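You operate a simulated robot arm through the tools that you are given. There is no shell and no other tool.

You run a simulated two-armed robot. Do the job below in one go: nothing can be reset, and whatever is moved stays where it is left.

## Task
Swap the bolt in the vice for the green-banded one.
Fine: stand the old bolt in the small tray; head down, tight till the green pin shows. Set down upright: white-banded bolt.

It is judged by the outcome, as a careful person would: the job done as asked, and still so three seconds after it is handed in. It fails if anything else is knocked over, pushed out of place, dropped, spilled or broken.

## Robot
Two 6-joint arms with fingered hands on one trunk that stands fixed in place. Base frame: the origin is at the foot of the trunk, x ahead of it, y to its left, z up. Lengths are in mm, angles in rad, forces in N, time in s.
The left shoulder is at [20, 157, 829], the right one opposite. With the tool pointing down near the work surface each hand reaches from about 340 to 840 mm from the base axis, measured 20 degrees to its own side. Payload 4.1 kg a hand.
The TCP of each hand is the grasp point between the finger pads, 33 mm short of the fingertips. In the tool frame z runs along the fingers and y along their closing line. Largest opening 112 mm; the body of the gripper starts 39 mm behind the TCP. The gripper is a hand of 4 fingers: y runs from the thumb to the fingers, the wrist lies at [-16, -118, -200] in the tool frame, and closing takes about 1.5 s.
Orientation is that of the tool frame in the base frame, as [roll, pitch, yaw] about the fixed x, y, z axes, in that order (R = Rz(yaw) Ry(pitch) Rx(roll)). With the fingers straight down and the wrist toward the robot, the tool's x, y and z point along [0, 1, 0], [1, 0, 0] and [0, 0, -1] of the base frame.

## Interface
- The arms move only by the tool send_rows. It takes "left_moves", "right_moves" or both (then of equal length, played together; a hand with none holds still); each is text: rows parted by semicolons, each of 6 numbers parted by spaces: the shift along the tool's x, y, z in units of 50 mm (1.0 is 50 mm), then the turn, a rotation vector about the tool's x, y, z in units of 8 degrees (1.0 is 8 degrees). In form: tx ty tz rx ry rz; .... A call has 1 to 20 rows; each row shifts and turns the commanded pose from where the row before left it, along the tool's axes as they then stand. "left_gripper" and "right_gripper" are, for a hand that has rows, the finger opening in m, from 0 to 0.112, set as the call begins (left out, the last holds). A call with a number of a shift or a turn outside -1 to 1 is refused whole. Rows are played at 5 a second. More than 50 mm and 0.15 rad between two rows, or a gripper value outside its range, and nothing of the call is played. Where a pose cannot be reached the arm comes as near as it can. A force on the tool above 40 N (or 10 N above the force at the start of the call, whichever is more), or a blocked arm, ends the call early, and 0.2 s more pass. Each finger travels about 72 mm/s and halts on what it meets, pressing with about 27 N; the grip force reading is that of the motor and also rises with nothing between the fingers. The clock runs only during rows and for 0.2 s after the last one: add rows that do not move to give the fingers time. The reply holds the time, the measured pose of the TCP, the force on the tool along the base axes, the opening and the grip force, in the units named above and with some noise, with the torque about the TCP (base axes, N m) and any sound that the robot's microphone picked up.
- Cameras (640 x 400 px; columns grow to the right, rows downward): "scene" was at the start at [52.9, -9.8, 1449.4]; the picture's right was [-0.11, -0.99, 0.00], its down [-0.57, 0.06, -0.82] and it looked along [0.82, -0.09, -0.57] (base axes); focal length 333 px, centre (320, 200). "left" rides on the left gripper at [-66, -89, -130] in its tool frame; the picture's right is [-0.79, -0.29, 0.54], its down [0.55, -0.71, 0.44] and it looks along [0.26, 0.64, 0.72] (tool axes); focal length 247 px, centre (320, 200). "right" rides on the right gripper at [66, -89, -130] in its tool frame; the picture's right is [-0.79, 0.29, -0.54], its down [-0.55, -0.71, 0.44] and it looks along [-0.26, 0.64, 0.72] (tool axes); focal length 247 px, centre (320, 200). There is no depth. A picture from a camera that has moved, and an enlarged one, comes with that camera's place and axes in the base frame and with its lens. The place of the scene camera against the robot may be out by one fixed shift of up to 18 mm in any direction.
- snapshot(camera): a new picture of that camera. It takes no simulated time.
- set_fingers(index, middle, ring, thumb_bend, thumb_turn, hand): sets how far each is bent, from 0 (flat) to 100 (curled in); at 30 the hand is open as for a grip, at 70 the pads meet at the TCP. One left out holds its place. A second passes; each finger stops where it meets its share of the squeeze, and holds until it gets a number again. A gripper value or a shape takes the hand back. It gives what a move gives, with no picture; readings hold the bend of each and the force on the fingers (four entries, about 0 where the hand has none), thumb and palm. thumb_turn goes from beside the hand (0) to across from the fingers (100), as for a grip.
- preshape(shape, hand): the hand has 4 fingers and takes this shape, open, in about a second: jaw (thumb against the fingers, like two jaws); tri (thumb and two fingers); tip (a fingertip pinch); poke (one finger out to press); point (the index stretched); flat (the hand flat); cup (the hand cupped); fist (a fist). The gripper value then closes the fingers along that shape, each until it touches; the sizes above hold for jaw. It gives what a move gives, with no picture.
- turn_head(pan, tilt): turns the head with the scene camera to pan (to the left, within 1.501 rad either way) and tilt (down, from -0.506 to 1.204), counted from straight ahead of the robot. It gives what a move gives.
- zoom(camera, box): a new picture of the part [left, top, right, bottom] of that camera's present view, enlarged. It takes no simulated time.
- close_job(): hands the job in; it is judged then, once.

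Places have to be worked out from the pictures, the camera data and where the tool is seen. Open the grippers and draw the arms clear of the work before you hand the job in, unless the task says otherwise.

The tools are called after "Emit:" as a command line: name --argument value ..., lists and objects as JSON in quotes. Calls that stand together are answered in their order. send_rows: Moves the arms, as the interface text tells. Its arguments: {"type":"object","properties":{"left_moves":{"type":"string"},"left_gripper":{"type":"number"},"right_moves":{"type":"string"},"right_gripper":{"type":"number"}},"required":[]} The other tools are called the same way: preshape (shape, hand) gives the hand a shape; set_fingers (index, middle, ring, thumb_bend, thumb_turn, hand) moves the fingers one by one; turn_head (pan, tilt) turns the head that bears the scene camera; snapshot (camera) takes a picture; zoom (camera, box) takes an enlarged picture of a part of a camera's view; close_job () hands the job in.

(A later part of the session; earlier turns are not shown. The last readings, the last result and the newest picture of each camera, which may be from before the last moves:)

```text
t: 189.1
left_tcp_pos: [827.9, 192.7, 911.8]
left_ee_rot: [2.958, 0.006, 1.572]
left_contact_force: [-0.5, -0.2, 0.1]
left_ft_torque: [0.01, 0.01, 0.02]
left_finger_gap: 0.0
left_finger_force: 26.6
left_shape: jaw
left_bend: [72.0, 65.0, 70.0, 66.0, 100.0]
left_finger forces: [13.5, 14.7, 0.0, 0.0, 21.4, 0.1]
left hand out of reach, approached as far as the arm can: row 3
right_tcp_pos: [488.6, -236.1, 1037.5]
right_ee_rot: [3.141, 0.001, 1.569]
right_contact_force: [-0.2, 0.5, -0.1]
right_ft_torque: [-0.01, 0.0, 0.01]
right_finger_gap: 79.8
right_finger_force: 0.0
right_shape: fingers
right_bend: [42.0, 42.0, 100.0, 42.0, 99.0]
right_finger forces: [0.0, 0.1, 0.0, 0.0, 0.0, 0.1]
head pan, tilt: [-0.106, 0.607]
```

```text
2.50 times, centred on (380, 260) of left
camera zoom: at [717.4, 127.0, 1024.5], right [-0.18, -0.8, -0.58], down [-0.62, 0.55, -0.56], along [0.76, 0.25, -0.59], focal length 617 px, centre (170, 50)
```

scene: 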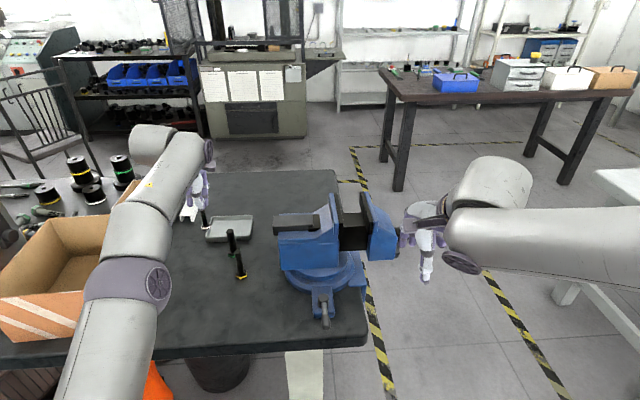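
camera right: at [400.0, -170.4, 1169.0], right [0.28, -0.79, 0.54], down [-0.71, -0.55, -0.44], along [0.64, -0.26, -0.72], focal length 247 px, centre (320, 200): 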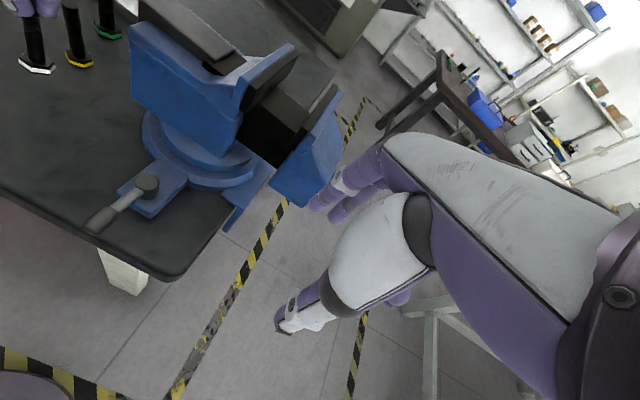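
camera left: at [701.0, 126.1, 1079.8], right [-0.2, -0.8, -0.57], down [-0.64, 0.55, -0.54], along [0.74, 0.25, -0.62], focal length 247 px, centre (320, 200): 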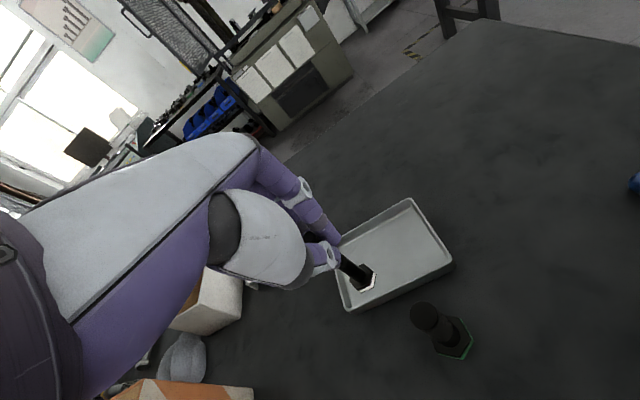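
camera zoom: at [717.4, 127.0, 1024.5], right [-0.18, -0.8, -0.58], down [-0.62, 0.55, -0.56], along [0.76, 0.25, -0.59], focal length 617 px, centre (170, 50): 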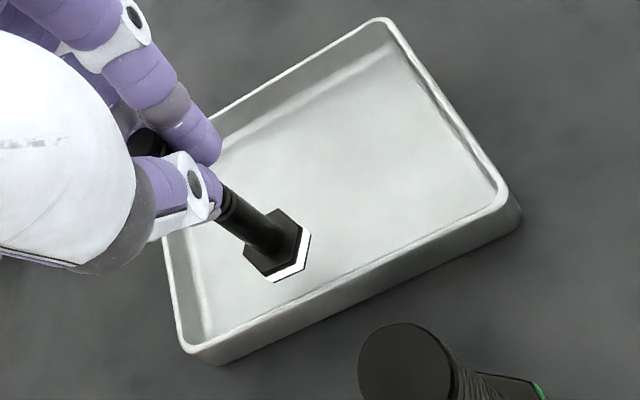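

The bolt hovers just inside the near wall. A bit more tilt (12°) allows ~8 mm more reach, so I tilt, move outward and lower carefully.

Emit:
send_rows --left_moves "0 0 0 -0.19 0 0; 0 0.097 0.123 0 0 0; 0 0 0 0 0 0"

Emit:
zoom --camera "left" --box '[280, 180, 480, 340]'

```text
t: 189.9
left_tcp_pos: [835.5, 191.0, 906.9]
left_ee_rot: [2.93, 0.007, 1.569]
left_contact_force: [-0.2, -0.1, -0.6]
left_ft_torque: [0.01, 0.0, -0.02]
left_finger_gap: 0.0
left_finger_force: 27.2
left_shape: jaw
left_bend: [72.0, 65.0, 70.0, 66.0, 100.0]
left_finger forces: [13.5, 14.6, 0.0, 0.1, 21.3, 0.0]
right_tcp_pos: [488.0, -236.5, 1037.7]
right_ee_rot: [3.141, 0.001, 1.569]
right_contact_force: [-0.6, 0.4, -0.4]
right_ft_torque: [0.01, 0.0, -0.01]
right_finger_gap: 79.4
right_finger_force: 0.1
right_shape: fingers
right_bend: [42.0, 42.0, 100.0, 42.0, 99.0]
right_finger forces: [0.0, 0.1, 0.0, 0.0, 0.0, 0.0]
head pan, tilt: [-0.106, 0.607]
```

```text
2.50 times, centred on (380, 260) of left
camera zoom: at [720.9, 126.5, 1016.6], right [-0.17, -0.8, -0.58], down [-0.6, 0.55, -0.58], along [0.78, 0.25, -0.57], focal length 617 px, centre (170, 50)
```

zoom: 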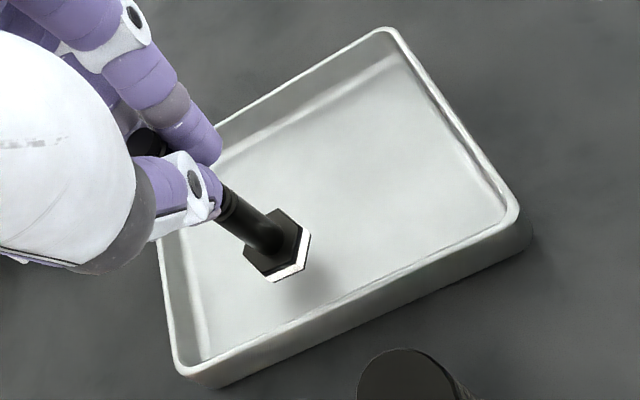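

Well inside the tray now. I lower vertically in 4 mm and then smaller steps until contact.

Emit:
send_rows --left_moves "0 -0.0167 0.078 0 0 0; 0 0 0 0 0 0"

Emit:
send_rows --left_moves "0 -0.0167 0.078 0 0 0; 0 0 0 0 0 0"

Emit:
zoom --camera "left" --box '[280, 180, 480, 340]'

```text
t: 190.5
left_tcp_pos: [835.6, 192.9, 902.9]
left_ee_rot: [2.935, 0.006, 1.572]
left_contact_force: [-0.2, 0.3, -0.1]
left_ft_torque: [-0.01, 0.0, 0.0]
left_finger_gap: 0.0
left_finger_force: 27.3
left_shape: jaw
left_bend: [72.0, 65.0, 70.0, 66.0, 100.0]
left_finger forces: [13.5, 14.6, 0.1, 0.0, 21.3, 0.0]
right_tcp_pos: [487.7, -236.3, 1037.5]
right_ee_rot: [3.14, 0.002, 1.567]
right_contact_force: [0.3, 0.4, 1.1]
right_ft_torque: [-0.03, 0.0, 0.0]
right_finger_gap: 79.4
right_finger_force: 0.1
right_shape: fingers
right_bend: [42.0, 42.0, 100.0, 42.0, 99.0]
right_finger forces: [0.0, 0.1, 0.0, 0.0, 0.0, 0.0]
head pan, tilt: [-0.106, 0.607]
```

```text
t: 191.1
left_tcp_pos: [836.4, 192.5, 900.8]
left_ee_rot: [2.932, 0.004, 1.571]
left_contact_force: [-0.1, -0.3, -0.2]
left_ft_torque: [-0.01, 0.01, -0.01]
left_finger_gap: 0.1
left_finger_force: 26.9
left_shape: jaw
left_bend: [72.0, 65.0, 70.0, 66.0, 100.0]
left_finger forces: [13.5, 14.7, 0.0, 0.0, 21.3, 0.1]
right_tcp_pos: [485.9, -235.5, 1037.0]
right_ee_rot: [3.14, 0.001, 1.567]
right_contact_force: [0.8, -0.1, -0.8]
right_ft_torque: [0.0, -0.01, 0.02]
right_finger_gap: 79.7
right_finger_force: 0.1
right_shape: fingers
right_bend: [42.0, 42.0, 100.0, 42.0, 99.0]
right_finger forces: [0.0, 0.0, 0.0, 0.0, 0.1, 0.0]
head pan, tilt: [-0.106, 0.607]
```

```text
2.50 times, centred on (380, 260) of left
camera zoom: at [722.5, 126.3, 1009.7], right [-0.17, -0.8, -0.58], down [-0.6, 0.55, -0.58], along [0.78, 0.26, -0.57], focal length 617 px, centre (170, 50)
```

zoom: 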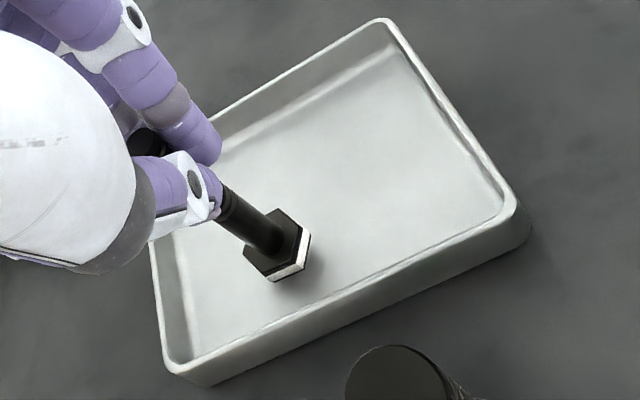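

The tiny shift of the other arm's reading hints at contact elsewhere; I check the scene.

Emit:
snapshot --camera "scene"

Emit:
zoom --camera "scene" --box '[0, 180, 260, 400]'

```text
taken
```

scene: 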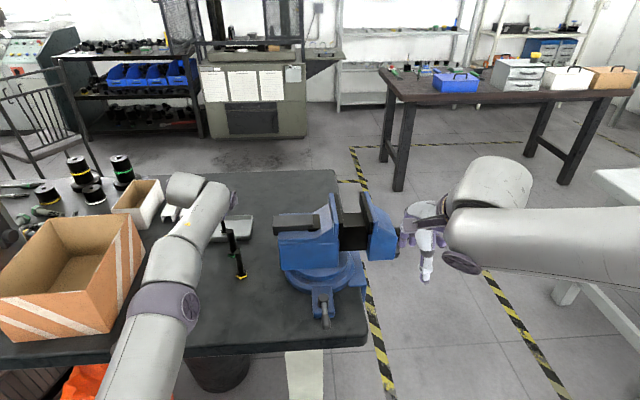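

```text
1.82 times, centred on (130, 290) of scene
camera zoom: at [52.9, -9.7, 1449.4], right [-0.11, -0.99, 0.0], down [-0.57, 0.06, -0.82], along [0.82, -0.09, -0.57], focal length 605 px, centre (666, 36)
```

zoom: 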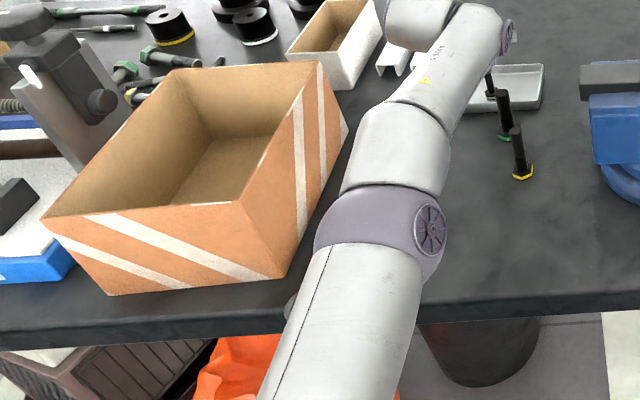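

The arm is clear of the table. I continue lowering.

Emit:
send_rows --left_moves "0 -0.0125 0.0585 0 0 0; 0 0 0 0 0 0"

Emit:
send_rows --left_moves "0 -0.0125 0.0585 0 0 0; 0 0 0 0 0 0"

Emit:
zoom --camera "left" --box '[280, 180, 480, 340]'

```text
t: 191.7
left_tcp_pos: [836.2, 191.7, 897.3]
left_ee_rot: [2.932, 0.006, 1.571]
left_contact_force: [0.9, -0.8, 0.2]
left_ft_torque: [-0.01, -0.02, 0.0]
left_finger_gap: 0.0
left_finger_force: 26.6
left_shape: jaw
left_bend: [72.0, 65.0, 70.0, 66.0, 100.0]
left_finger forces: [13.5, 14.9, 0.0, 0.0, 21.5, 0.1]
right_tcp_pos: [488.5, -236.4, 1038.6]
right_ee_rot: [3.14, 0.003, 1.569]
right_contact_force: [1.2, 0.2, 0.2]
right_ft_torque: [0.0, 0.01, -0.01]
right_finger_gap: 79.5
right_finger_force: 0.1
right_shape: fingers
right_bend: [42.0, 42.0, 100.0, 42.0, 99.0]
right_finger forces: [0.0, 0.0, 0.1, 0.0, 0.0, 0.0]
head pan, tilt: [-0.106, 0.607]
```

```text
t: 192.3
left_tcp_pos: [837.2, 191.3, 894.5]
left_ee_rot: [2.932, 0.007, 1.572]
left_contact_force: [0.1, -0.8, 1.8]
left_ft_torque: [0.0, -0.02, 0.01]
left_finger_gap: 0.0
left_finger_force: 26.7
left_shape: jaw
left_bend: [72.0, 65.0, 70.0, 66.0, 100.0]
left_finger forces: [14.0, 15.1, 0.1, 0.0, 22.1, 0.0]
right_tcp_pos: [488.4, -236.2, 1037.3]
right_ee_rot: [3.139, 0.001, 1.569]
right_contact_force: [-0.4, 0.7, 0.0]
right_ft_torque: [0.02, 0.01, 0.0]
right_finger_gap: 79.9
right_finger_force: 0.0
right_shape: fingers
right_bend: [42.0, 42.0, 100.0, 42.0, 99.0]
right_finger forces: [0.1, 0.1, 0.0, 0.0, 0.0, 0.0]
head pan, tilt: [-0.106, 0.607]
```

```text
2.50 times, centred on (380, 260) of left
camera zoom: at [723.0, 125.2, 1004.1], right [-0.17, -0.8, -0.58], down [-0.6, 0.55, -0.58], along [0.78, 0.25, -0.57], focal length 617 px, centre (170, 50)
```

zoom: 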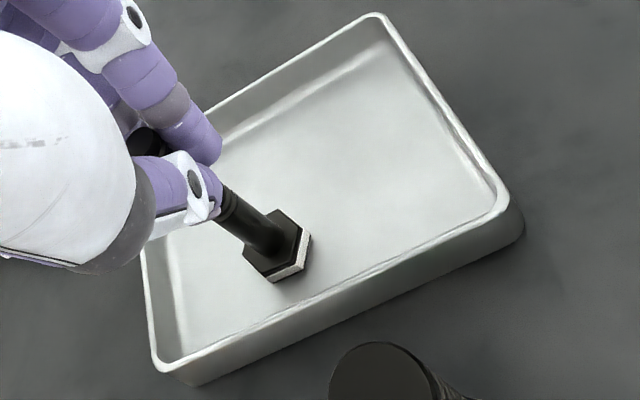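

The inner edge of the head touches the tray floor. I now open only the fingers while the thumb nudges the top outward, so the bolt rights itself onto its head.

Emit:
set_fingers --hand "left" --index 52 --middle 52 --ring 52 --thumb_bend 73

Emit:
zoom --camera "left" --box '[280, 180, 480, 340]'

Emit:
zoom --camera "scene" --box '[190, 190, 270, 250]'

```text
t: 193.3
left_tcp_pos: [836.6, 191.5, 894.4]
left_ee_rot: [2.933, 0.007, 1.571]
left_contact_force: [0.0, 0.0, -0.3]
left_ft_torque: [0.02, -0.03, -0.03]
left_finger_gap: 21.5
left_finger_force: 0.1
left_shape: fingers
left_bend: [52.0, 52.0, 52.0, 73.0, 100.0]
left_finger forces: [0.0, 0.0, 0.0, 0.0, 0.2, 0.0]
right_tcp_pos: [487.6, -235.2, 1037.6]
right_ee_rot: [3.14, 0.0, 1.571]
right_contact_force: [-0.2, 0.2, 0.5]
right_ft_torque: [0.0, -0.01, -0.01]
right_finger_gap: 79.6
right_finger_force: 0.0
right_shape: fingers
right_bend: [42.0, 42.0, 100.0, 42.0, 99.0]
right_finger forces: [0.1, 0.1, 0.0, 0.0, 0.0, 0.0]
head pan, tilt: [-0.106, 0.607]
```

```text
2.50 times, centred on (380, 260) of left
camera zoom: at [723.0, 125.3, 1003.7], right [-0.17, -0.8, -0.58], down [-0.6, 0.55, -0.58], along [0.78, 0.26, -0.57], focal length 617 px, centre (170, 50)
```

zoom: 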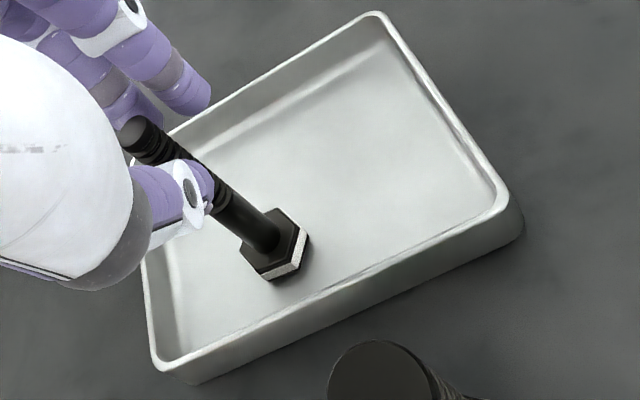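

```text
6.67 times, centred on (230, 220) of scene
camera zoom: at [52.9, -9.8, 1449.4], right [-0.11, -0.99, 0.0], down [-0.57, 0.06, -0.82], along [0.82, -0.09, -0.57], focal length 2218 px, centre (920, 67)
```

zoom: 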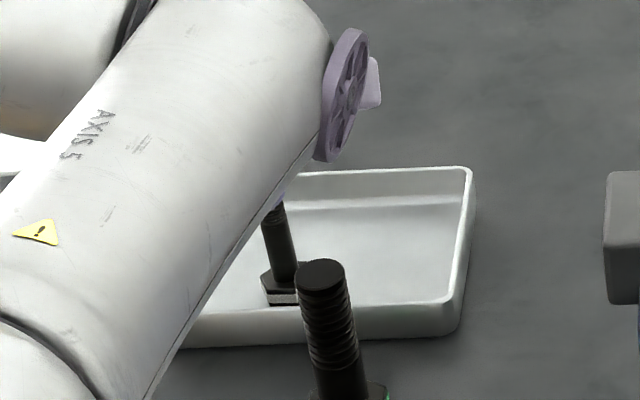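

The bolt is standing with the thumb just resting beside it. I open the thumb and fingers wide.

Emit:
set_fingers --hand "left" --index 40 --middle 40 --ring 40 --thumb_bend 45

Emit:
zoom --camera "left" --box '[240, 160, 480, 340]'

Emit:
zoom --camera "scene" --box '[190, 190, 270, 250]'

```text
t: 194.3
left_tcp_pos: [836.1, 192.6, 893.9]
left_ee_rot: [2.931, 0.008, 1.572]
left_contact_force: [0.2, 0.1, -0.8]
left_ft_torque: [-0.01, 0.02, -0.02]
left_finger_gap: 78.2
left_finger_force: 0.1
left_shape: fingers
left_bend: [40.0, 40.0, 40.0, 45.0, 100.0]
left_finger forces: [0.0, 0.1, 0.0, 0.0, 0.1, 0.0]
right_tcp_pos: [487.6, -235.9, 1037.8]
right_ee_rot: [3.141, 0.001, 1.569]
right_contact_force: [0.4, 0.5, 0.0]
right_ft_torque: [0.03, 0.01, -0.04]
right_finger_gap: 79.3
right_finger_force: 0.0
right_shape: fingers
right_bend: [42.0, 42.0, 100.0, 42.0, 99.0]
right_finger forces: [0.0, 0.0, 0.1, 0.0, 0.0, 0.1]
head pan, tilt: [-0.106, 0.607]
```

```text
2.22 times, centred on (360, 250) of left
camera zoom: at [723.0, 125.3, 1003.7], right [-0.17, -0.8, -0.58], down [-0.6, 0.55, -0.58], along [0.78, 0.26, -0.57], focal length 549 px, centre (231, 89)
```

zoom: 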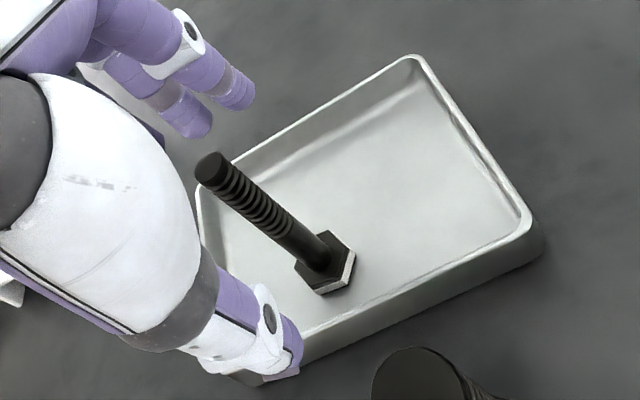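

```text
6.67 times, centred on (230, 220) of scene
camera zoom: at [52.9, -9.8, 1449.4], right [-0.11, -0.99, 0.0], down [-0.57, 0.06, -0.82], along [0.82, -0.09, -0.57], focal length 2218 px, centre (920, 67)
```

zoom: 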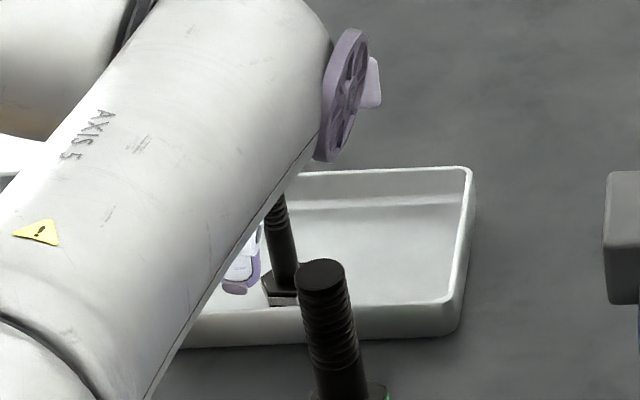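

The old bolt stands upright in the tray. I raise the left hand straight up, clear of it.

Emit:
send_rows --left_moves "0 0.043 -0.298 0 0 0; 0 0.043 -0.298 0 0 0; 0 0.043 -0.298 0 0 0; 0 0.043 -0.298 0 0 0; 0 0.0 -0.4 0 0 0; 0 0 0 0 0 0"

Emit:
zoom --camera "left" --box '[240, 160, 480, 340]'

Emit:
zoom --camera "scene" --box '[160, 170, 280, 270]'

```text
t: 195.7
left_tcp_pos: [824.0, 190.7, 966.5]
left_ee_rot: [2.931, 0.005, 1.571]
left_contact_force: [1.0, 0.2, 0.0]
left_ft_torque: [-0.01, 0.03, -0.01]
left_finger_gap: 77.9
left_finger_force: 0.1
left_shape: fingers
left_bend: [40.0, 40.0, 40.0, 45.0, 100.0]
left_finger forces: [0.0, 0.1, 0.0, 0.1, 0.1, 0.0]
left hand out of reach, approached as far as the arm can: row 2
right_tcp_pos: [488.0, -236.7, 1038.0]
right_ee_rot: [3.14, 0.003, 1.569]
right_contact_force: [0.8, 0.2, 0.0]
right_ft_torque: [-0.02, -0.01, 0.01]
right_finger_gap: 79.6
right_finger_force: 0.0
right_shape: fingers
right_bend: [42.0, 42.0, 100.0, 42.0, 99.0]
right_finger forces: [0.1, 0.1, 0.1, 0.0, 0.0, 0.0]
head pan, tilt: [-0.106, 0.607]
```

```text
2.22 times, centred on (360, 250) of left
camera zoom: at [709.3, 125.9, 1075.8], right [-0.17, -0.8, -0.58], down [-0.61, 0.55, -0.58], along [0.78, 0.26, -0.57], focal length 549 px, centre (231, 89)
```

zoom: 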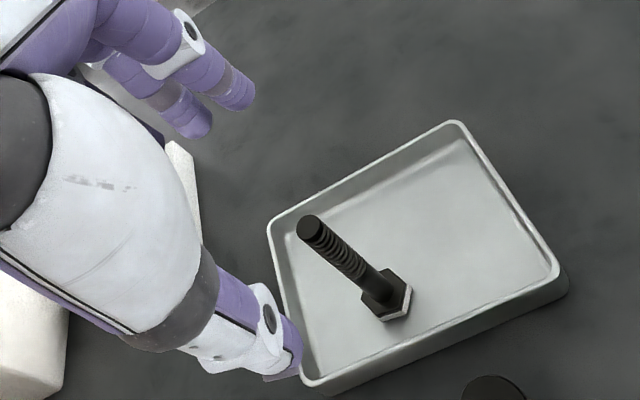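

```text
4.00 times, centred on (220, 220) of scene
camera zoom: at [52.9, -9.7, 1449.4], right [-0.11, -0.99, 0.0], down [-0.57, 0.06, -0.82], along [0.82, -0.09, -0.57], focal length 1331 px, centre (720, 120)
```

zoom: 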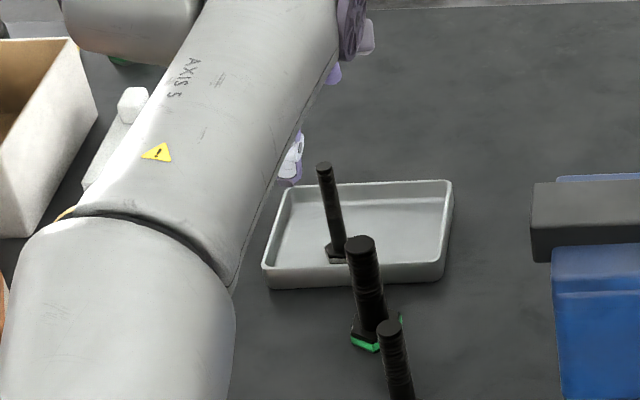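

Done with the old bolt. Next the green one at (765, 157): I straighten the left hand to vertical and move above it.

Emit:
send_rows --left_moves "0 -0.2 -0.3 0 0 0; 0 0 0 0.75 0 0; 0 0 0 0.75 0 0; -0.337 -0.5 -0.2 0 0 0; -0.337 -0.48 -0.2 0 0 0; 0 0 0 0 0 0"

Emit:
snapshot --camera "left"

Emit:
zoom --camera "left" --box '[240, 200, 440, 380]'

```text
t: 197.1
left_tcp_pos: [756.9, 149.3, 996.9]
left_ee_rot: [-3.135, 0.007, 1.572]
left_contact_force: [0.0, 0.2, -0.4]
left_ft_torque: [0.01, -0.02, 0.04]
left_finger_gap: 78.0
left_finger_force: 0.0
left_shape: fingers
left_bend: [40.0, 40.0, 40.0, 45.0, 100.0]
left_finger forces: [0.0, 0.1, 0.0, 0.1, 0.0, 0.0]
left hand out of reach, approached as far as the arm can: row 2, 3, 4, 5
right_tcp_pos: [488.1, -236.2, 1038.9]
right_ee_rot: [3.139, 0.001, 1.569]
right_contact_force: [-0.6, -0.1, 0.6]
right_ft_torque: [0.01, 0.03, -0.05]
right_finger_gap: 79.4
right_finger_force: 0.2
right_shape: fingers
right_bend: [42.0, 42.0, 100.0, 42.0, 99.0]
right_finger forces: [0.0, 0.0, 0.0, 0.1, 0.1, 0.1]
head pan, tilt: [-0.106, 0.607]
```

```text
taken
camera left: at [668.6, 83.6, 1128.3], right [-0.29, -0.8, -0.53], down [-0.71, 0.55, -0.44], along [0.64, 0.25, -0.73], focal length 247 px, centre (320, 200)
```

left: 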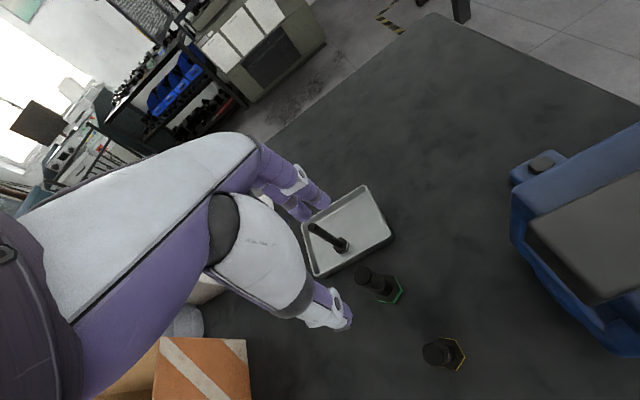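

```text
2.22 times, centred on (340, 290) of left
camera zoom: at [668.6, 83.6, 1128.3], right [-0.29, -0.8, -0.53], down [-0.71, 0.55, -0.44], along [0.64, 0.25, -0.73], focal length 549 px, centre (276, 0)
```

zoom: 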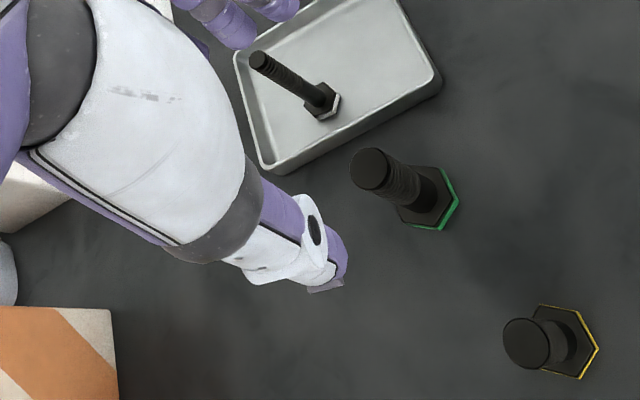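

Green bolt is at (763.5, 158), and its hex flats already face ±y – just as needed for the vice, so no yaw change is required. I centre and descend around it.

Emit:
send_rows --left_moves "0 0 0.6 0 0 0; 0.174 0.132 0.3 0 0 0; 0 0 0 0 0 0"

Emit:
zoom --camera "left" --box '[240, 160, 440, 340]'

Emit:
zoom --camera "right" --box '[0, 0, 140, 120]'

```text
t: 197.9
left_tcp_pos: [773.1, 156.4, 957.4]
left_ee_rot: [3.141, 0.008, 1.57]
left_contact_force: [-0.4, -0.3, -0.4]
left_ft_torque: [0.0, 0.03, 0.02]
left_finger_gap: 78.2
left_finger_force: 0.0
left_shape: fingers
left_bend: [40.0, 40.0, 40.0, 45.0, 100.0]
left_finger forces: [0.1, 0.0, 0.0, 0.0, 0.0, 0.0]
left hand out of reach, approached as far as the arm can: row 1
right_tcp_pos: [487.7, -235.7, 1036.9]
right_ee_rot: [3.14, 0.002, 1.569]
right_contact_force: [-0.4, -1.0, -0.1]
right_ft_torque: [-0.03, -0.01, -0.01]
right_finger_gap: 79.8
right_finger_force: 0.2
right_shape: fingers
right_bend: [42.0, 42.0, 100.0, 42.0, 99.0]
right_finger forces: [0.1, 0.0, 0.0, 0.1, 0.0, 0.1]
head pan, tilt: [-0.106, 0.607]
```

```text
2.22 times, centred on (340, 250) of left
camera zoom: at [684.1, 90.5, 1087.0], right [-0.29, -0.8, -0.53], down [-0.71, 0.55, -0.44], along [0.64, 0.25, -0.72], focal length 549 px, centre (276, 89)
```

zoom: 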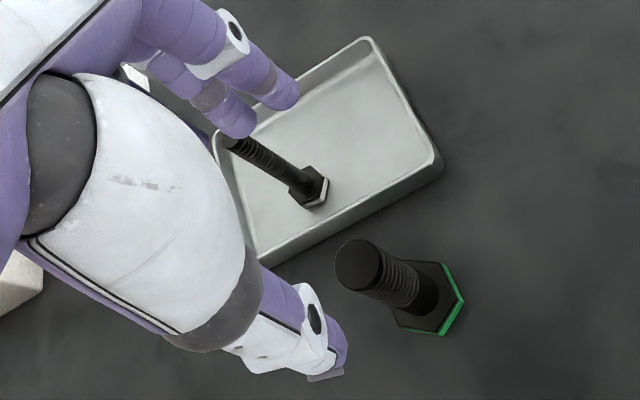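

```text
3.33 times, centred on (70, 60) of right
camera zoom: at [400.1, -170.0, 1168.9], right [0.28, -0.79, 0.54], down [-0.71, -0.55, -0.44], along [0.64, -0.26, -0.72], focal length 823 px, centre (1153, 667)
```

zoom: 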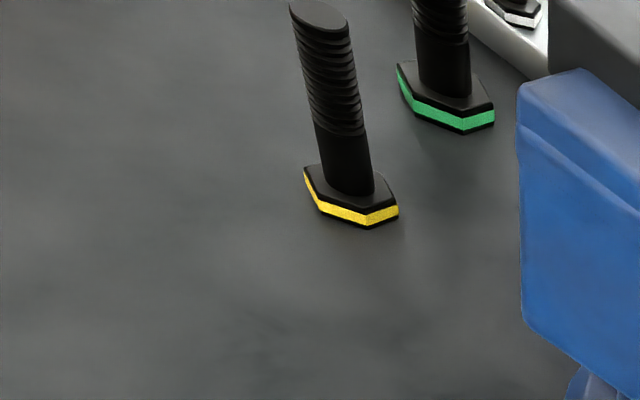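

Green measured again at (762.5, 157). I correct x by −10 mm and descend to the grip height.

Emit:
send_rows --left_moves "0.01 -0.212 0 0 0 0; 0 0 0.6 0 0 0; 0 0 0.6 0 0 0; 0 0 0 0 0 0"

Emit:
zoom --camera "left" --box '[240, 160, 440, 340]'

Emit:
zoom --camera "scene" --box '[190, 190, 290, 290]'

```text
t: 198.9
left_tcp_pos: [783.8, 153.6, 900.9]
left_ee_rot: [-3.139, 0.005, 1.571]
left_contact_force: [0.5, 0.2, -0.9]
left_ft_torque: [-0.02, -0.01, 0.03]
left_finger_gap: 78.4
left_finger_force: 0.0
left_shape: fingers
left_bend: [40.0, 40.0, 40.0, 45.0, 100.0]
left_finger forces: [0.0, 0.0, 0.1, 0.0, 0.1, 0.1]
left hand out of reach, approached as far as the arm can: row 1, 2, 3
right_tcp_pos: [488.4, -236.4, 1037.2]
right_ee_rot: [3.141, 0.002, 1.568]
right_contact_force: [-0.1, -0.1, -0.2]
right_ft_torque: [0.03, -0.01, 0.02]
right_finger_gap: 79.9
right_finger_force: 0.0
right_shape: fingers
right_bend: [42.0, 42.0, 100.0, 42.0, 99.0]
right_finger forces: [0.1, 0.0, 0.0, 0.0, 0.1, 0.1]
head pan, tilt: [-0.106, 0.607]
```

```text
2.22 times, centred on (340, 250) of left
camera zoom: at [695.0, 88.0, 1031.0], right [-0.29, -0.8, -0.53], down [-0.71, 0.55, -0.44], along [0.64, 0.25, -0.72], focal length 549 px, centre (276, 89)
```

zoom: 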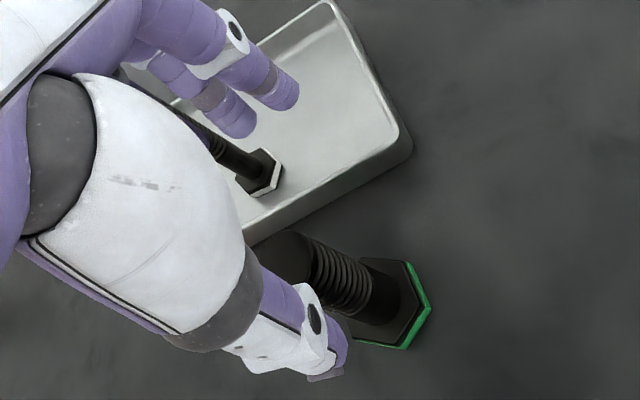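

```text
4.00 times, centred on (240, 240) of scene
camera zoom: at [52.8, -9.8, 1449.4], right [-0.11, -0.99, 0.0], down [-0.57, 0.06, -0.82], along [0.82, -0.09, -0.57], focal length 1331 px, centre (640, 40)
```

zoom: 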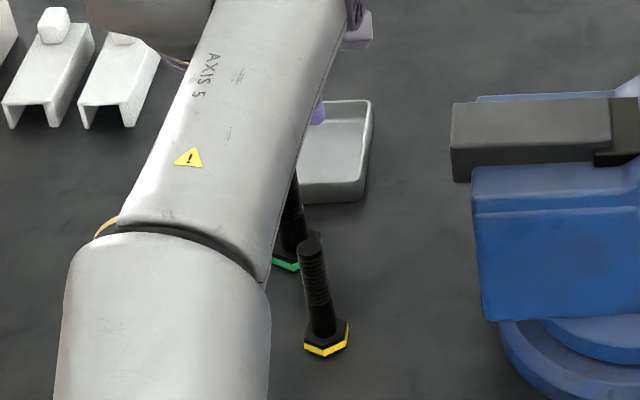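

The arm is sliding along its reach limit (elbow straight) instead of obeying, bringing fingers near the old bolt. I raise straight up first, then pull well back to bend the elbow.

Emit:
send_rows --left_moves "0 -0.05 -0.4 0 0 0; 0 -0.05 -0.6 0 0 0; 0 -0.1 -0.6 0 0 0; 0 -0.1 -0.4 0 0 0; 0 0 0 0 0 0"

Emit:
zoom --camera "left" --box '[240, 160, 440, 340]'

```text
t: 200.1
left_tcp_pos: [763.7, 155.6, 999.4]
left_ee_rot: [-3.141, 0.008, 1.573]
left_contact_force: [-0.4, -0.1, -0.6]
left_ft_torque: [0.01, 0.0, -0.01]
left_finger_gap: 78.3
left_finger_force: 0.1
left_shape: fingers
left_bend: [40.0, 40.0, 40.0, 45.0, 100.0]
left_finger forces: [0.0, 0.1, 0.0, 0.1, 0.0, 0.0]
left hand out of reach, approached as far as the arm can: row 3
right_tcp_pos: [487.4, -235.3, 1037.4]
right_ee_rot: [3.141, 0.002, 1.569]
right_contact_force: [0.1, 0.2, 0.0]
right_ft_torque: [0.02, -0.05, 0.04]
right_finger_gap: 79.3
right_finger_force: 0.0
right_shape: fingers
right_bend: [42.0, 42.0, 100.0, 42.0, 99.0]
right_finger forces: [0.0, 0.0, 0.0, 0.0, 0.0, 0.0]
head pan, tilt: [-0.106, 0.607]
```

```text
2.22 times, centred on (340, 250) of left
camera zoom: at [675.8, 89.6, 1129.7], right [-0.29, -0.8, -0.53], down [-0.71, 0.55, -0.44], along [0.64, 0.25, -0.72], focal length 549 px, centre (276, 89)
```

zoom: 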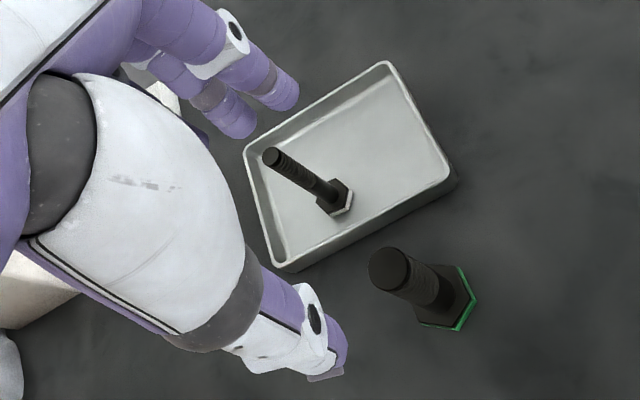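

Both bolts are fine. I pull back 90 mm to bend the elbow.

Emit:
send_rows --left_moves "0 -0.9 0 0 0 0; 0 -0.9 0 0 0 0; 0 0 0 0 0 0"

Emit:
send_rows --left_moves "0 0 0.6 0 0 0; 0 0.4 0.4 0 0 0; 0 0.4 0 0 0 0; 0 0.4 0 0 0 0; 0 0 0 0 0 0"

Emit:
zoom --camera "left" --box '[240, 160, 440, 340]'

```text
t: 200.9
left_tcp_pos: [676.2, 155.6, 1002.0]
left_ee_rot: [3.14, 0.008, 1.571]
left_contact_force: [-0.9, 0.1, -1.1]
left_ft_torque: [0.03, 0.01, 0.01]
left_finger_gap: 78.6
left_finger_force: 0.0
left_shape: fingers
left_bend: [40.0, 40.0, 40.0, 45.0, 100.0]
left_finger forces: [0.0, 0.0, 0.0, 0.0, 0.1, 0.0]
right_tcp_pos: [488.3, -235.3, 1037.3]
right_ee_rot: [3.139, 0.002, 1.569]
right_contact_force: [0.5, -0.2, -0.4]
right_ft_torque: [0.01, 0.01, -0.02]
right_finger_gap: 79.6
right_finger_force: 0.2
right_shape: fingers
right_bend: [42.0, 42.0, 100.0, 42.0, 99.0]
right_finger forces: [0.0, 0.0, 0.0, 0.0, 0.0, 0.0]
head pan, tilt: [-0.106, 0.607]
```

```text
t: 202.1
left_tcp_pos: [734.8, 152.9, 947.4]
left_ee_rot: [3.141, 0.005, 1.571]
left_contact_force: [0.3, -0.3, 0.2]
left_ft_torque: [0.02, -0.03, 0.01]
left_finger_gap: 78.5
left_finger_force: 0.0
left_shape: fingers
left_bend: [40.0, 40.0, 40.0, 45.0, 100.0]
left_finger forces: [0.1, 0.0, 0.0, 0.0, 0.0, 0.0]
right_tcp_pos: [487.7, -236.3, 1037.1]
right_ee_rot: [3.14, 0.004, 1.569]
right_contact_force: [0.9, 0.1, -1.0]
right_ft_torque: [-0.02, 0.01, 0.02]
right_finger_gap: 79.5
right_finger_force: 0.1
right_shape: fingers
right_bend: [42.0, 42.0, 100.0, 42.0, 99.0]
right_finger forces: [0.0, 0.0, 0.0, 0.1, 0.0, 0.0]
head pan, tilt: [-0.106, 0.607]
```

```text
2.22 times, centred on (340, 250) of left
camera zoom: at [647.0, 87.7, 1078.2], right [-0.29, -0.8, -0.53], down [-0.71, 0.55, -0.44], along [0.64, 0.25, -0.72], focal length 549 px, centre (276, 89)
```

zoom: 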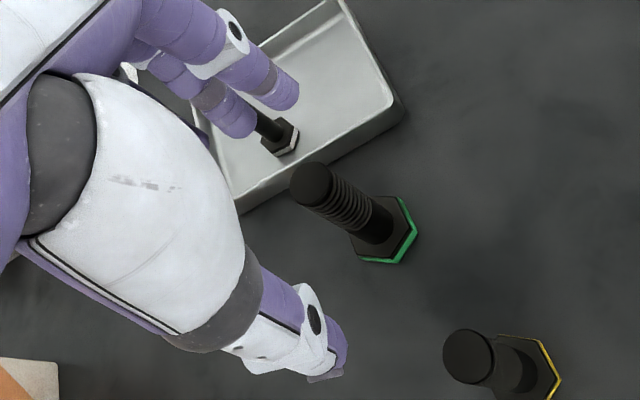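

Control is normal again. I move over the green bolt and descend.

Emit:
send_rows --left_moves "0.04 0.277 0 0 0 0; 0.04 0.277 0 0 0 0; 0 0 0 0 0 0"

Emit:
zoom --camera "left" --box '[240, 160, 440, 340]'

```text
t: 202.9
left_tcp_pos: [765.4, 158.2, 949.4]
left_ee_rot: [3.14, 0.004, 1.57]
left_contact_force: [-0.6, -0.5, -0.2]
left_ft_torque: [0.01, -0.04, -0.01]
left_finger_gap: 78.3
left_finger_force: 0.1
left_shape: fingers
left_bend: [40.0, 40.0, 40.0, 45.0, 100.0]
left_finger forces: [0.0, 0.1, 0.0, 0.0, 0.0, 0.0]
right_tcp_pos: [487.9, -235.9, 1037.7]
right_ee_rot: [3.141, 0.003, 1.569]
right_contact_force: [-0.1, 0.3, -0.1]
right_ft_torque: [0.0, 0.01, 0.01]
right_finger_gap: 79.5
right_finger_force: 0.0
right_shape: fingers
right_bend: [42.0, 42.0, 100.0, 42.0, 99.0]
right_finger forces: [0.0, 0.0, 0.1, 0.0, 0.0, 0.0]
head pan, tilt: [-0.106, 0.607]
```

```text
2.22 times, centred on (340, 250) of left
camera zoom: at [676.0, 93.0, 1080.2], right [-0.29, -0.8, -0.53], down [-0.71, 0.55, -0.44], along [0.64, 0.25, -0.72], focal length 549 px, centre (276, 89)
```

zoom: 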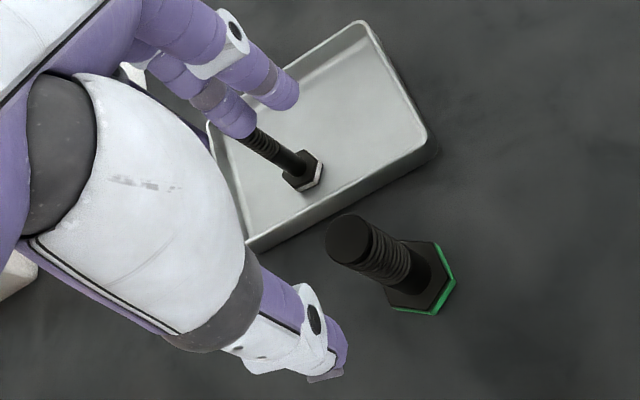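

Confirmed at (762.5, 157). I trim 3 mm and descend to z≈867.

Emit:
send_rows --left_moves "-0.02 -0.06 0.4 0 0 0; 0 0 0.6 0 0 0; 0 0 0.64 0 0 0; 0 0 0 0 0 0"

Emit:
zoom --camera "left" --box '[220, 160, 420, 340]'

Emit:
zoom --camera "scene" --box '[190, 190, 290, 290]'

```text
t: 203.9
left_tcp_pos: [760.1, 158.3, 870.8]
left_ee_rot: [3.14, 0.006, 1.572]
left_contact_force: [-0.3, -0.2, -0.1]
left_ft_torque: [0.0, 0.01, -0.01]
left_finger_gap: 78.5
left_finger_force: 0.1
left_shape: fingers
left_bend: [40.0, 40.0, 40.0, 45.0, 100.0]
left_finger forces: [0.0, 0.2, 0.1, 0.0, 0.0, 0.0]
right_tcp_pos: [488.7, -235.2, 1037.2]
right_ee_rot: [3.139, 0.004, 1.568]
right_contact_force: [0.6, 0.3, 0.3]
right_ft_torque: [0.03, 0.02, -0.01]
right_finger_gap: 79.5
right_finger_force: 0.0
right_shape: fingers
right_bend: [42.0, 42.0, 100.0, 42.0, 99.0]
right_finger forces: [0.2, 0.0, 0.0, 0.1, 0.1, 0.0]
head pan, tilt: [-0.106, 0.607]
```

```text
2.22 times, centred on (320, 250) of left
camera zoom: at [671.3, 92.6, 1001.1], right [-0.29, -0.8, -0.53], down [-0.71, 0.55, -0.44], along [0.64, 0.25, -0.72], focal length 549 px, centre (320, 89)
```

zoom: 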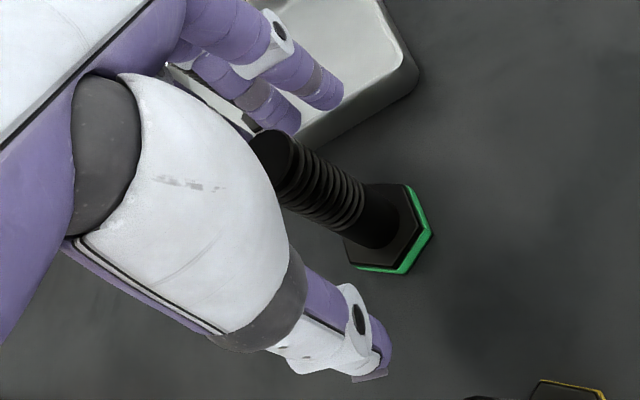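

```text
4.00 times, centred on (240, 240) of scene
camera zoom: at [52.8, -9.8, 1449.4], right [-0.11, -0.99, 0.0], down [-0.57, 0.06, -0.82], along [0.82, -0.09, -0.57], focal length 1331 px, centre (640, 40)
```

zoom: 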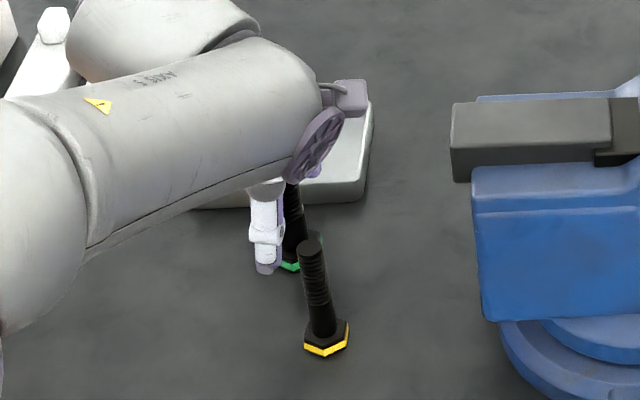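

Aligned. I close the left jaw on the green bolt.

Emit:
send_rows --left_moves "0 0 0 0 0 0; 0 0 0 0 0 0; 0 0 0 0 0 0; 0 0 0 0 0 0; 0 0 0 0 0 0; 0 0 0 0 0 0; 0 0 0 0 0 0" --left_gripper 0.0

Emit:
zoom --camera "left" --box '[220, 160, 420, 340]'

```text
t: 205.5
left_tcp_pos: [759.8, 158.1, 871.4]
left_ee_rot: [-3.141, 0.004, 1.571]
left_contact_force: [0.2, -0.3, 0.9]
left_ft_torque: [0.02, 0.01, 0.02]
left_finger_gap: 12.8
left_finger_force: 26.9
left_shape: jaw
left_bend: [74.0, 62.0, 68.0, 74.0, 100.0]
left_finger forces: [14.5, 8.4, 0.0, 0.0, 22.4, 0.0]
right_tcp_pos: [488.1, -236.6, 1037.6]
right_ee_rot: [3.141, 0.002, 1.569]
right_contact_force: [0.0, 0.4, 0.1]
right_ft_torque: [-0.01, 0.01, 0.01]
right_finger_gap: 79.8
right_finger_force: 0.1
right_shape: fingers
right_bend: [42.0, 42.0, 100.0, 42.0, 99.0]
right_finger forces: [0.0, 0.0, 0.0, 0.0, 0.0, 0.0]
head pan, tilt: [-0.106, 0.607]
```

```text
2.22 times, centred on (320, 250) of left
camera zoom: at [671.3, 92.5, 1001.1], right [-0.29, -0.8, -0.53], down [-0.71, 0.55, -0.44], along [0.64, 0.25, -0.72], focal length 549 px, centre (320, 89)
```

zoom: 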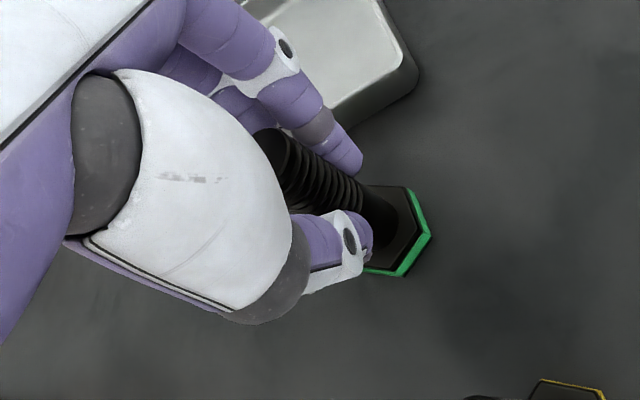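

Firm grip (14.5, 8.4, 22 N). I lift and carry the green bolt around the yellow one to a free spot near (595, 95).

Emit:
send_rows --left_moves "0 0 -0.5 0 0 0; 0 0 -0.5 0 0 0; 0.8 -0.2 -0.2 0 0 0; 0 -0.9 -0.2 0 0 0; 0 -0.9 -0.2 0 0 0; 0 -0.9 -0.2 0 0 0; -0.6 -0.4 0 0 0 0; -0.9 0 0 0 0 0; -0.56 0 0 0 0 0; 0 0 0 0 0 0"

Emit:
snapshot --camera "scene"

Emit:
snapshot --camera "left"

Emit:
zoom --camera "scene" --box '[180, 190, 300, 290]'

```text
t: 207.7
left_tcp_pos: [595.1, 91.6, 960.0]
left_ee_rot: [-3.141, 0.007, 1.572]
left_contact_force: [0.7, 0.6, -1.7]
left_ft_torque: [0.02, 0.02, -0.03]
left_finger_gap: 12.6
left_finger_force: 26.9
left_shape: jaw
left_bend: [74.0, 62.0, 68.0, 74.0, 100.0]
left_finger forces: [14.9, 9.4, 0.0, 0.1, 22.3, 0.0]
right_tcp_pos: [488.2, -236.0, 1038.2]
right_ee_rot: [3.138, 0.001, 1.569]
right_contact_force: [-0.2, -0.1, -0.3]
right_ft_torque: [0.0, 0.01, 0.0]
right_finger_gap: 79.6
right_finger_force: 0.1
right_shape: fingers
right_bend: [42.0, 42.0, 100.0, 42.0, 99.0]
right_finger forces: [0.1, 0.0, 0.0, 0.1, 0.0, 0.0]
head pan, tilt: [-0.106, 0.607]
```

```text
taken
```

scene: 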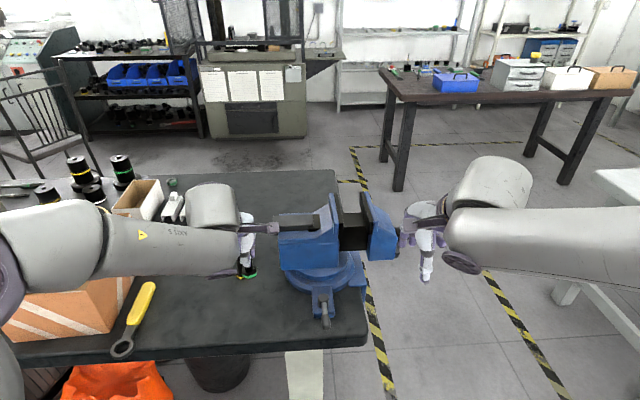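

```text
taken
camera left: at [507.5, 27.5, 1090.9], right [-0.29, -0.8, -0.53], down [-0.71, 0.55, -0.44], along [0.64, 0.25, -0.72], focal length 247 px, centre (320, 200)
```

left: 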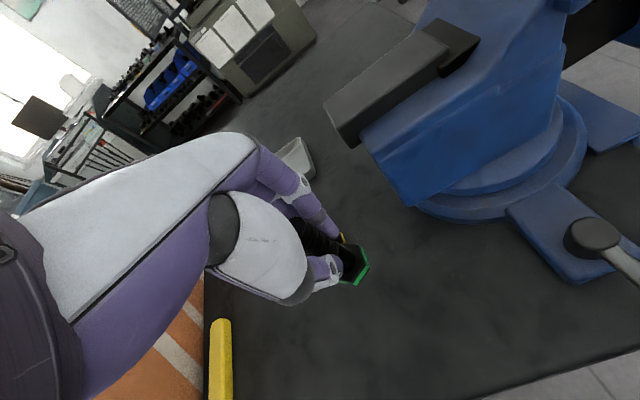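

```text
4.00 times, centred on (240, 240) of scene
camera zoom: at [52.9, -9.7, 1449.4], right [-0.11, -0.99, 0.0], down [-0.57, 0.06, -0.82], along [0.82, -0.09, -0.57], focal length 1331 px, centre (640, 40)
```

zoom: 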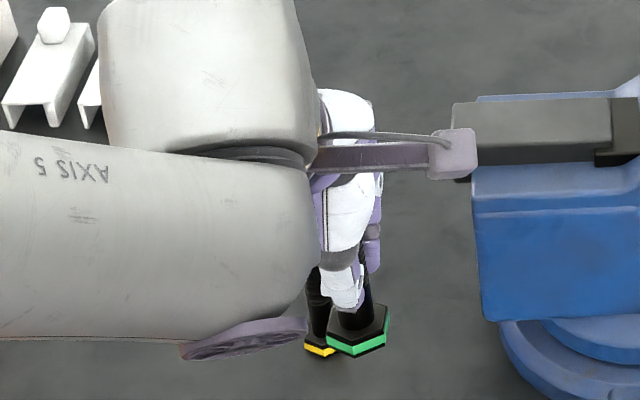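

Held securely. I lower it to the table: contact expected near TCP z≈871.

Emit:
send_rows --left_moves "0 0 0.6 0 0 0; 0 0 0.6 0 0 0; 0 0 0.4 0 0 0; 0 0 0 0 0 0"

Emit:
send_rows --left_moves "0 0 0.06 0 0 0; 0 0 0.06 0 0 0; 0 0 0 0 0 0"

Emit:
send_rows --left_moves "0 0 0.04 0 0 0; 0 0 0 0 0 0"

```text
t: 208.7
left_tcp_pos: [596.4, 92.6, 877.7]
left_ee_rot: [3.141, 0.007, 1.572]
left_contact_force: [-0.9, 0.4, -3.1]
left_ft_torque: [0.0, 0.04, -0.02]
left_finger_gap: 12.7
left_finger_force: 26.7
left_shape: jaw
left_bend: [74.0, 62.0, 68.0, 74.0, 100.0]
left_finger forces: [15.1, 9.4, 0.0, 0.0, 22.1, 0.0]
right_tcp_pos: [488.1, -235.5, 1037.3]
right_ee_rot: [3.141, 0.001, 1.568]
right_contact_force: [0.3, 0.4, -0.6]
right_ft_torque: [-0.01, -0.03, 0.02]
right_finger_gap: 79.9
right_finger_force: 0.0
right_shape: fingers
right_bend: [42.0, 42.0, 100.0, 42.0, 99.0]
right_finger forces: [0.0, 0.0, 0.1, 0.0, 0.0, 0.1]
head pan, tilt: [-0.106, 0.607]
```

```text
t: 209.5
left_tcp_pos: [596.0, 93.1, 871.8]
left_ee_rot: [3.14, 0.006, 1.573]
left_contact_force: [-0.3, 0.2, -2.5]
left_ft_torque: [-0.03, 0.0, -0.01]
left_finger_gap: 12.9
left_finger_force: 27.8
left_shape: jaw
left_bend: [74.0, 62.0, 68.0, 74.0, 100.0]
left_finger forces: [15.0, 9.4, 0.0, 0.0, 22.1, 0.0]
right_tcp_pos: [487.2, -236.6, 1038.4]
right_ee_rot: [3.141, 0.002, 1.568]
right_contact_force: [0.5, 0.3, 0.2]
right_ft_torque: [0.02, 0.02, 0.01]
right_finger_gap: 79.5
right_finger_force: 0.1
right_shape: fingers
right_bend: [42.0, 42.0, 100.0, 42.0, 99.0]
right_finger forces: [0.0, 0.0, 0.1, 0.0, 0.0, 0.0]
head pan, tilt: [-0.106, 0.607]
```

```text
t: 210.1
left_tcp_pos: [595.4, 93.5, 870.0]
left_ee_rot: [3.14, 0.004, 1.571]
left_contact_force: [-0.9, 0.5, 0.7]
left_ft_torque: [0.0, -0.01, 0.03]
left_finger_gap: 12.6
left_finger_force: 26.5
left_shape: jaw
left_bend: [74.0, 62.0, 68.0, 74.0, 100.0]
left_finger forces: [14.9, 9.4, 0.0, 0.1, 22.8, 0.0]
right_tcp_pos: [488.5, -236.1, 1037.3]
right_ee_rot: [3.14, 0.001, 1.568]
right_contact_force: [-0.2, -0.5, 0.6]
right_ft_torque: [0.01, -0.02, -0.04]
right_finger_gap: 79.5
right_finger_force: 0.0
right_shape: fingers
right_bend: [42.0, 42.0, 100.0, 42.0, 99.0]
right_finger forces: [0.0, 0.0, 0.0, 0.0, 0.0, 0.1]
head pan, tilt: [-0.106, 0.607]
```

Touchdown. I press 1 mm to seat it, then open with individual finger settings.

Emit:
send_rows --left_moves "0 0 0.03 0 0 0; 0 0 0 0 0 0"

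Emit:
set_fingers --hand "left" --index 46 --middle 46 --ring 46 --thumb_bend 46

Emit:
snapshot --camera "left"

Emit:
zoom --camera "right" --box '[0, 0, 160, 140]'

```text
t: 210.7
left_tcp_pos: [596.2, 92.2, 869.0]
left_ee_rot: [3.139, 0.008, 1.572]
left_contact_force: [-0.7, 0.3, 7.6]
left_ft_torque: [-0.01, -0.11, 0.02]
left_finger_gap: 12.9
left_finger_force: 26.7
left_shape: jaw
left_bend: [74.0, 62.0, 68.0, 74.0, 100.0]
left_finger forces: [15.6, 10.1, 0.0, 0.1, 25.0, 0.1]
right_tcp_pos: [488.1, -236.9, 1038.2]
right_ee_rot: [3.139, 0.002, 1.57]
right_contact_force: [0.4, 0.2, -0.1]
right_ft_torque: [0.01, -0.01, -0.04]
right_finger_gap: 79.7
right_finger_force: 0.1
right_shape: fingers
right_bend: [42.0, 42.0, 100.0, 42.0, 99.0]
right_finger forces: [0.0, 0.0, 0.0, 0.1, 0.1, 0.0]
head pan, tilt: [-0.106, 0.607]
```

```text
t: 211.7
left_tcp_pos: [597.0, 93.2, 868.0]
left_ee_rot: [-3.141, 0.005, 1.571]
left_contact_force: [0.7, -0.5, -0.3]
left_ft_torque: [0.01, -0.03, -0.03]
left_finger_gap: 68.3
left_finger_force: 0.0
left_shape: fingers
left_bend: [46.0, 46.0, 46.0, 46.0, 100.0]
left_finger forces: [0.1, 0.0, 0.0, 0.0, 0.1, 0.0]
right_tcp_pos: [489.1, -236.6, 1038.1]
right_ee_rot: [3.14, 0.003, 1.569]
right_contact_force: [-0.4, 0.4, 0.5]
right_ft_torque: [-0.01, 0.02, -0.01]
right_finger_gap: 79.3
right_finger_force: 0.0
right_shape: fingers
right_bend: [42.0, 42.0, 100.0, 42.0, 99.0]
right_finger forces: [0.0, 0.0, 0.0, 0.1, 0.0, 0.0]
head pan, tilt: [-0.106, 0.607]
```

```text
taken
camera left: at [507.5, 27.1, 999.2], right [-0.29, -0.8, -0.53], down [-0.71, 0.55, -0.44], along [0.64, 0.25, -0.72], focal length 247 px, centre (320, 200)
```

left: 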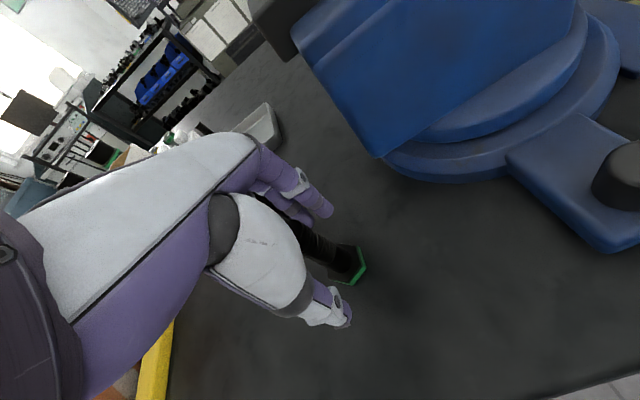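

```text
2.86 times, centred on (80, 70) of right
camera zoom: at [400.1, -170.0, 1168.9], right [0.28, -0.79, 0.54], down [-0.71, -0.55, -0.44], along [0.64, -0.26, -0.72], focal length 706 px, centre (1006, 571)
```

zoom: 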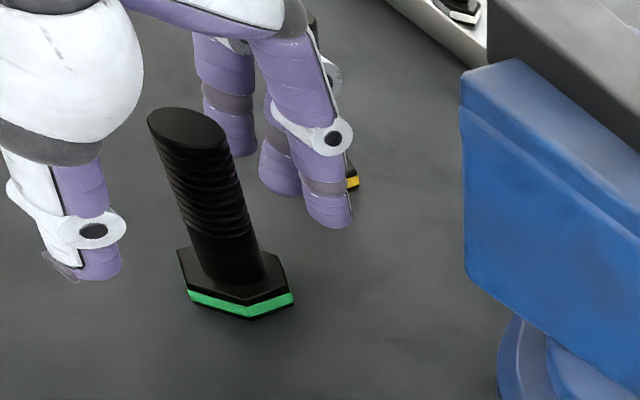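

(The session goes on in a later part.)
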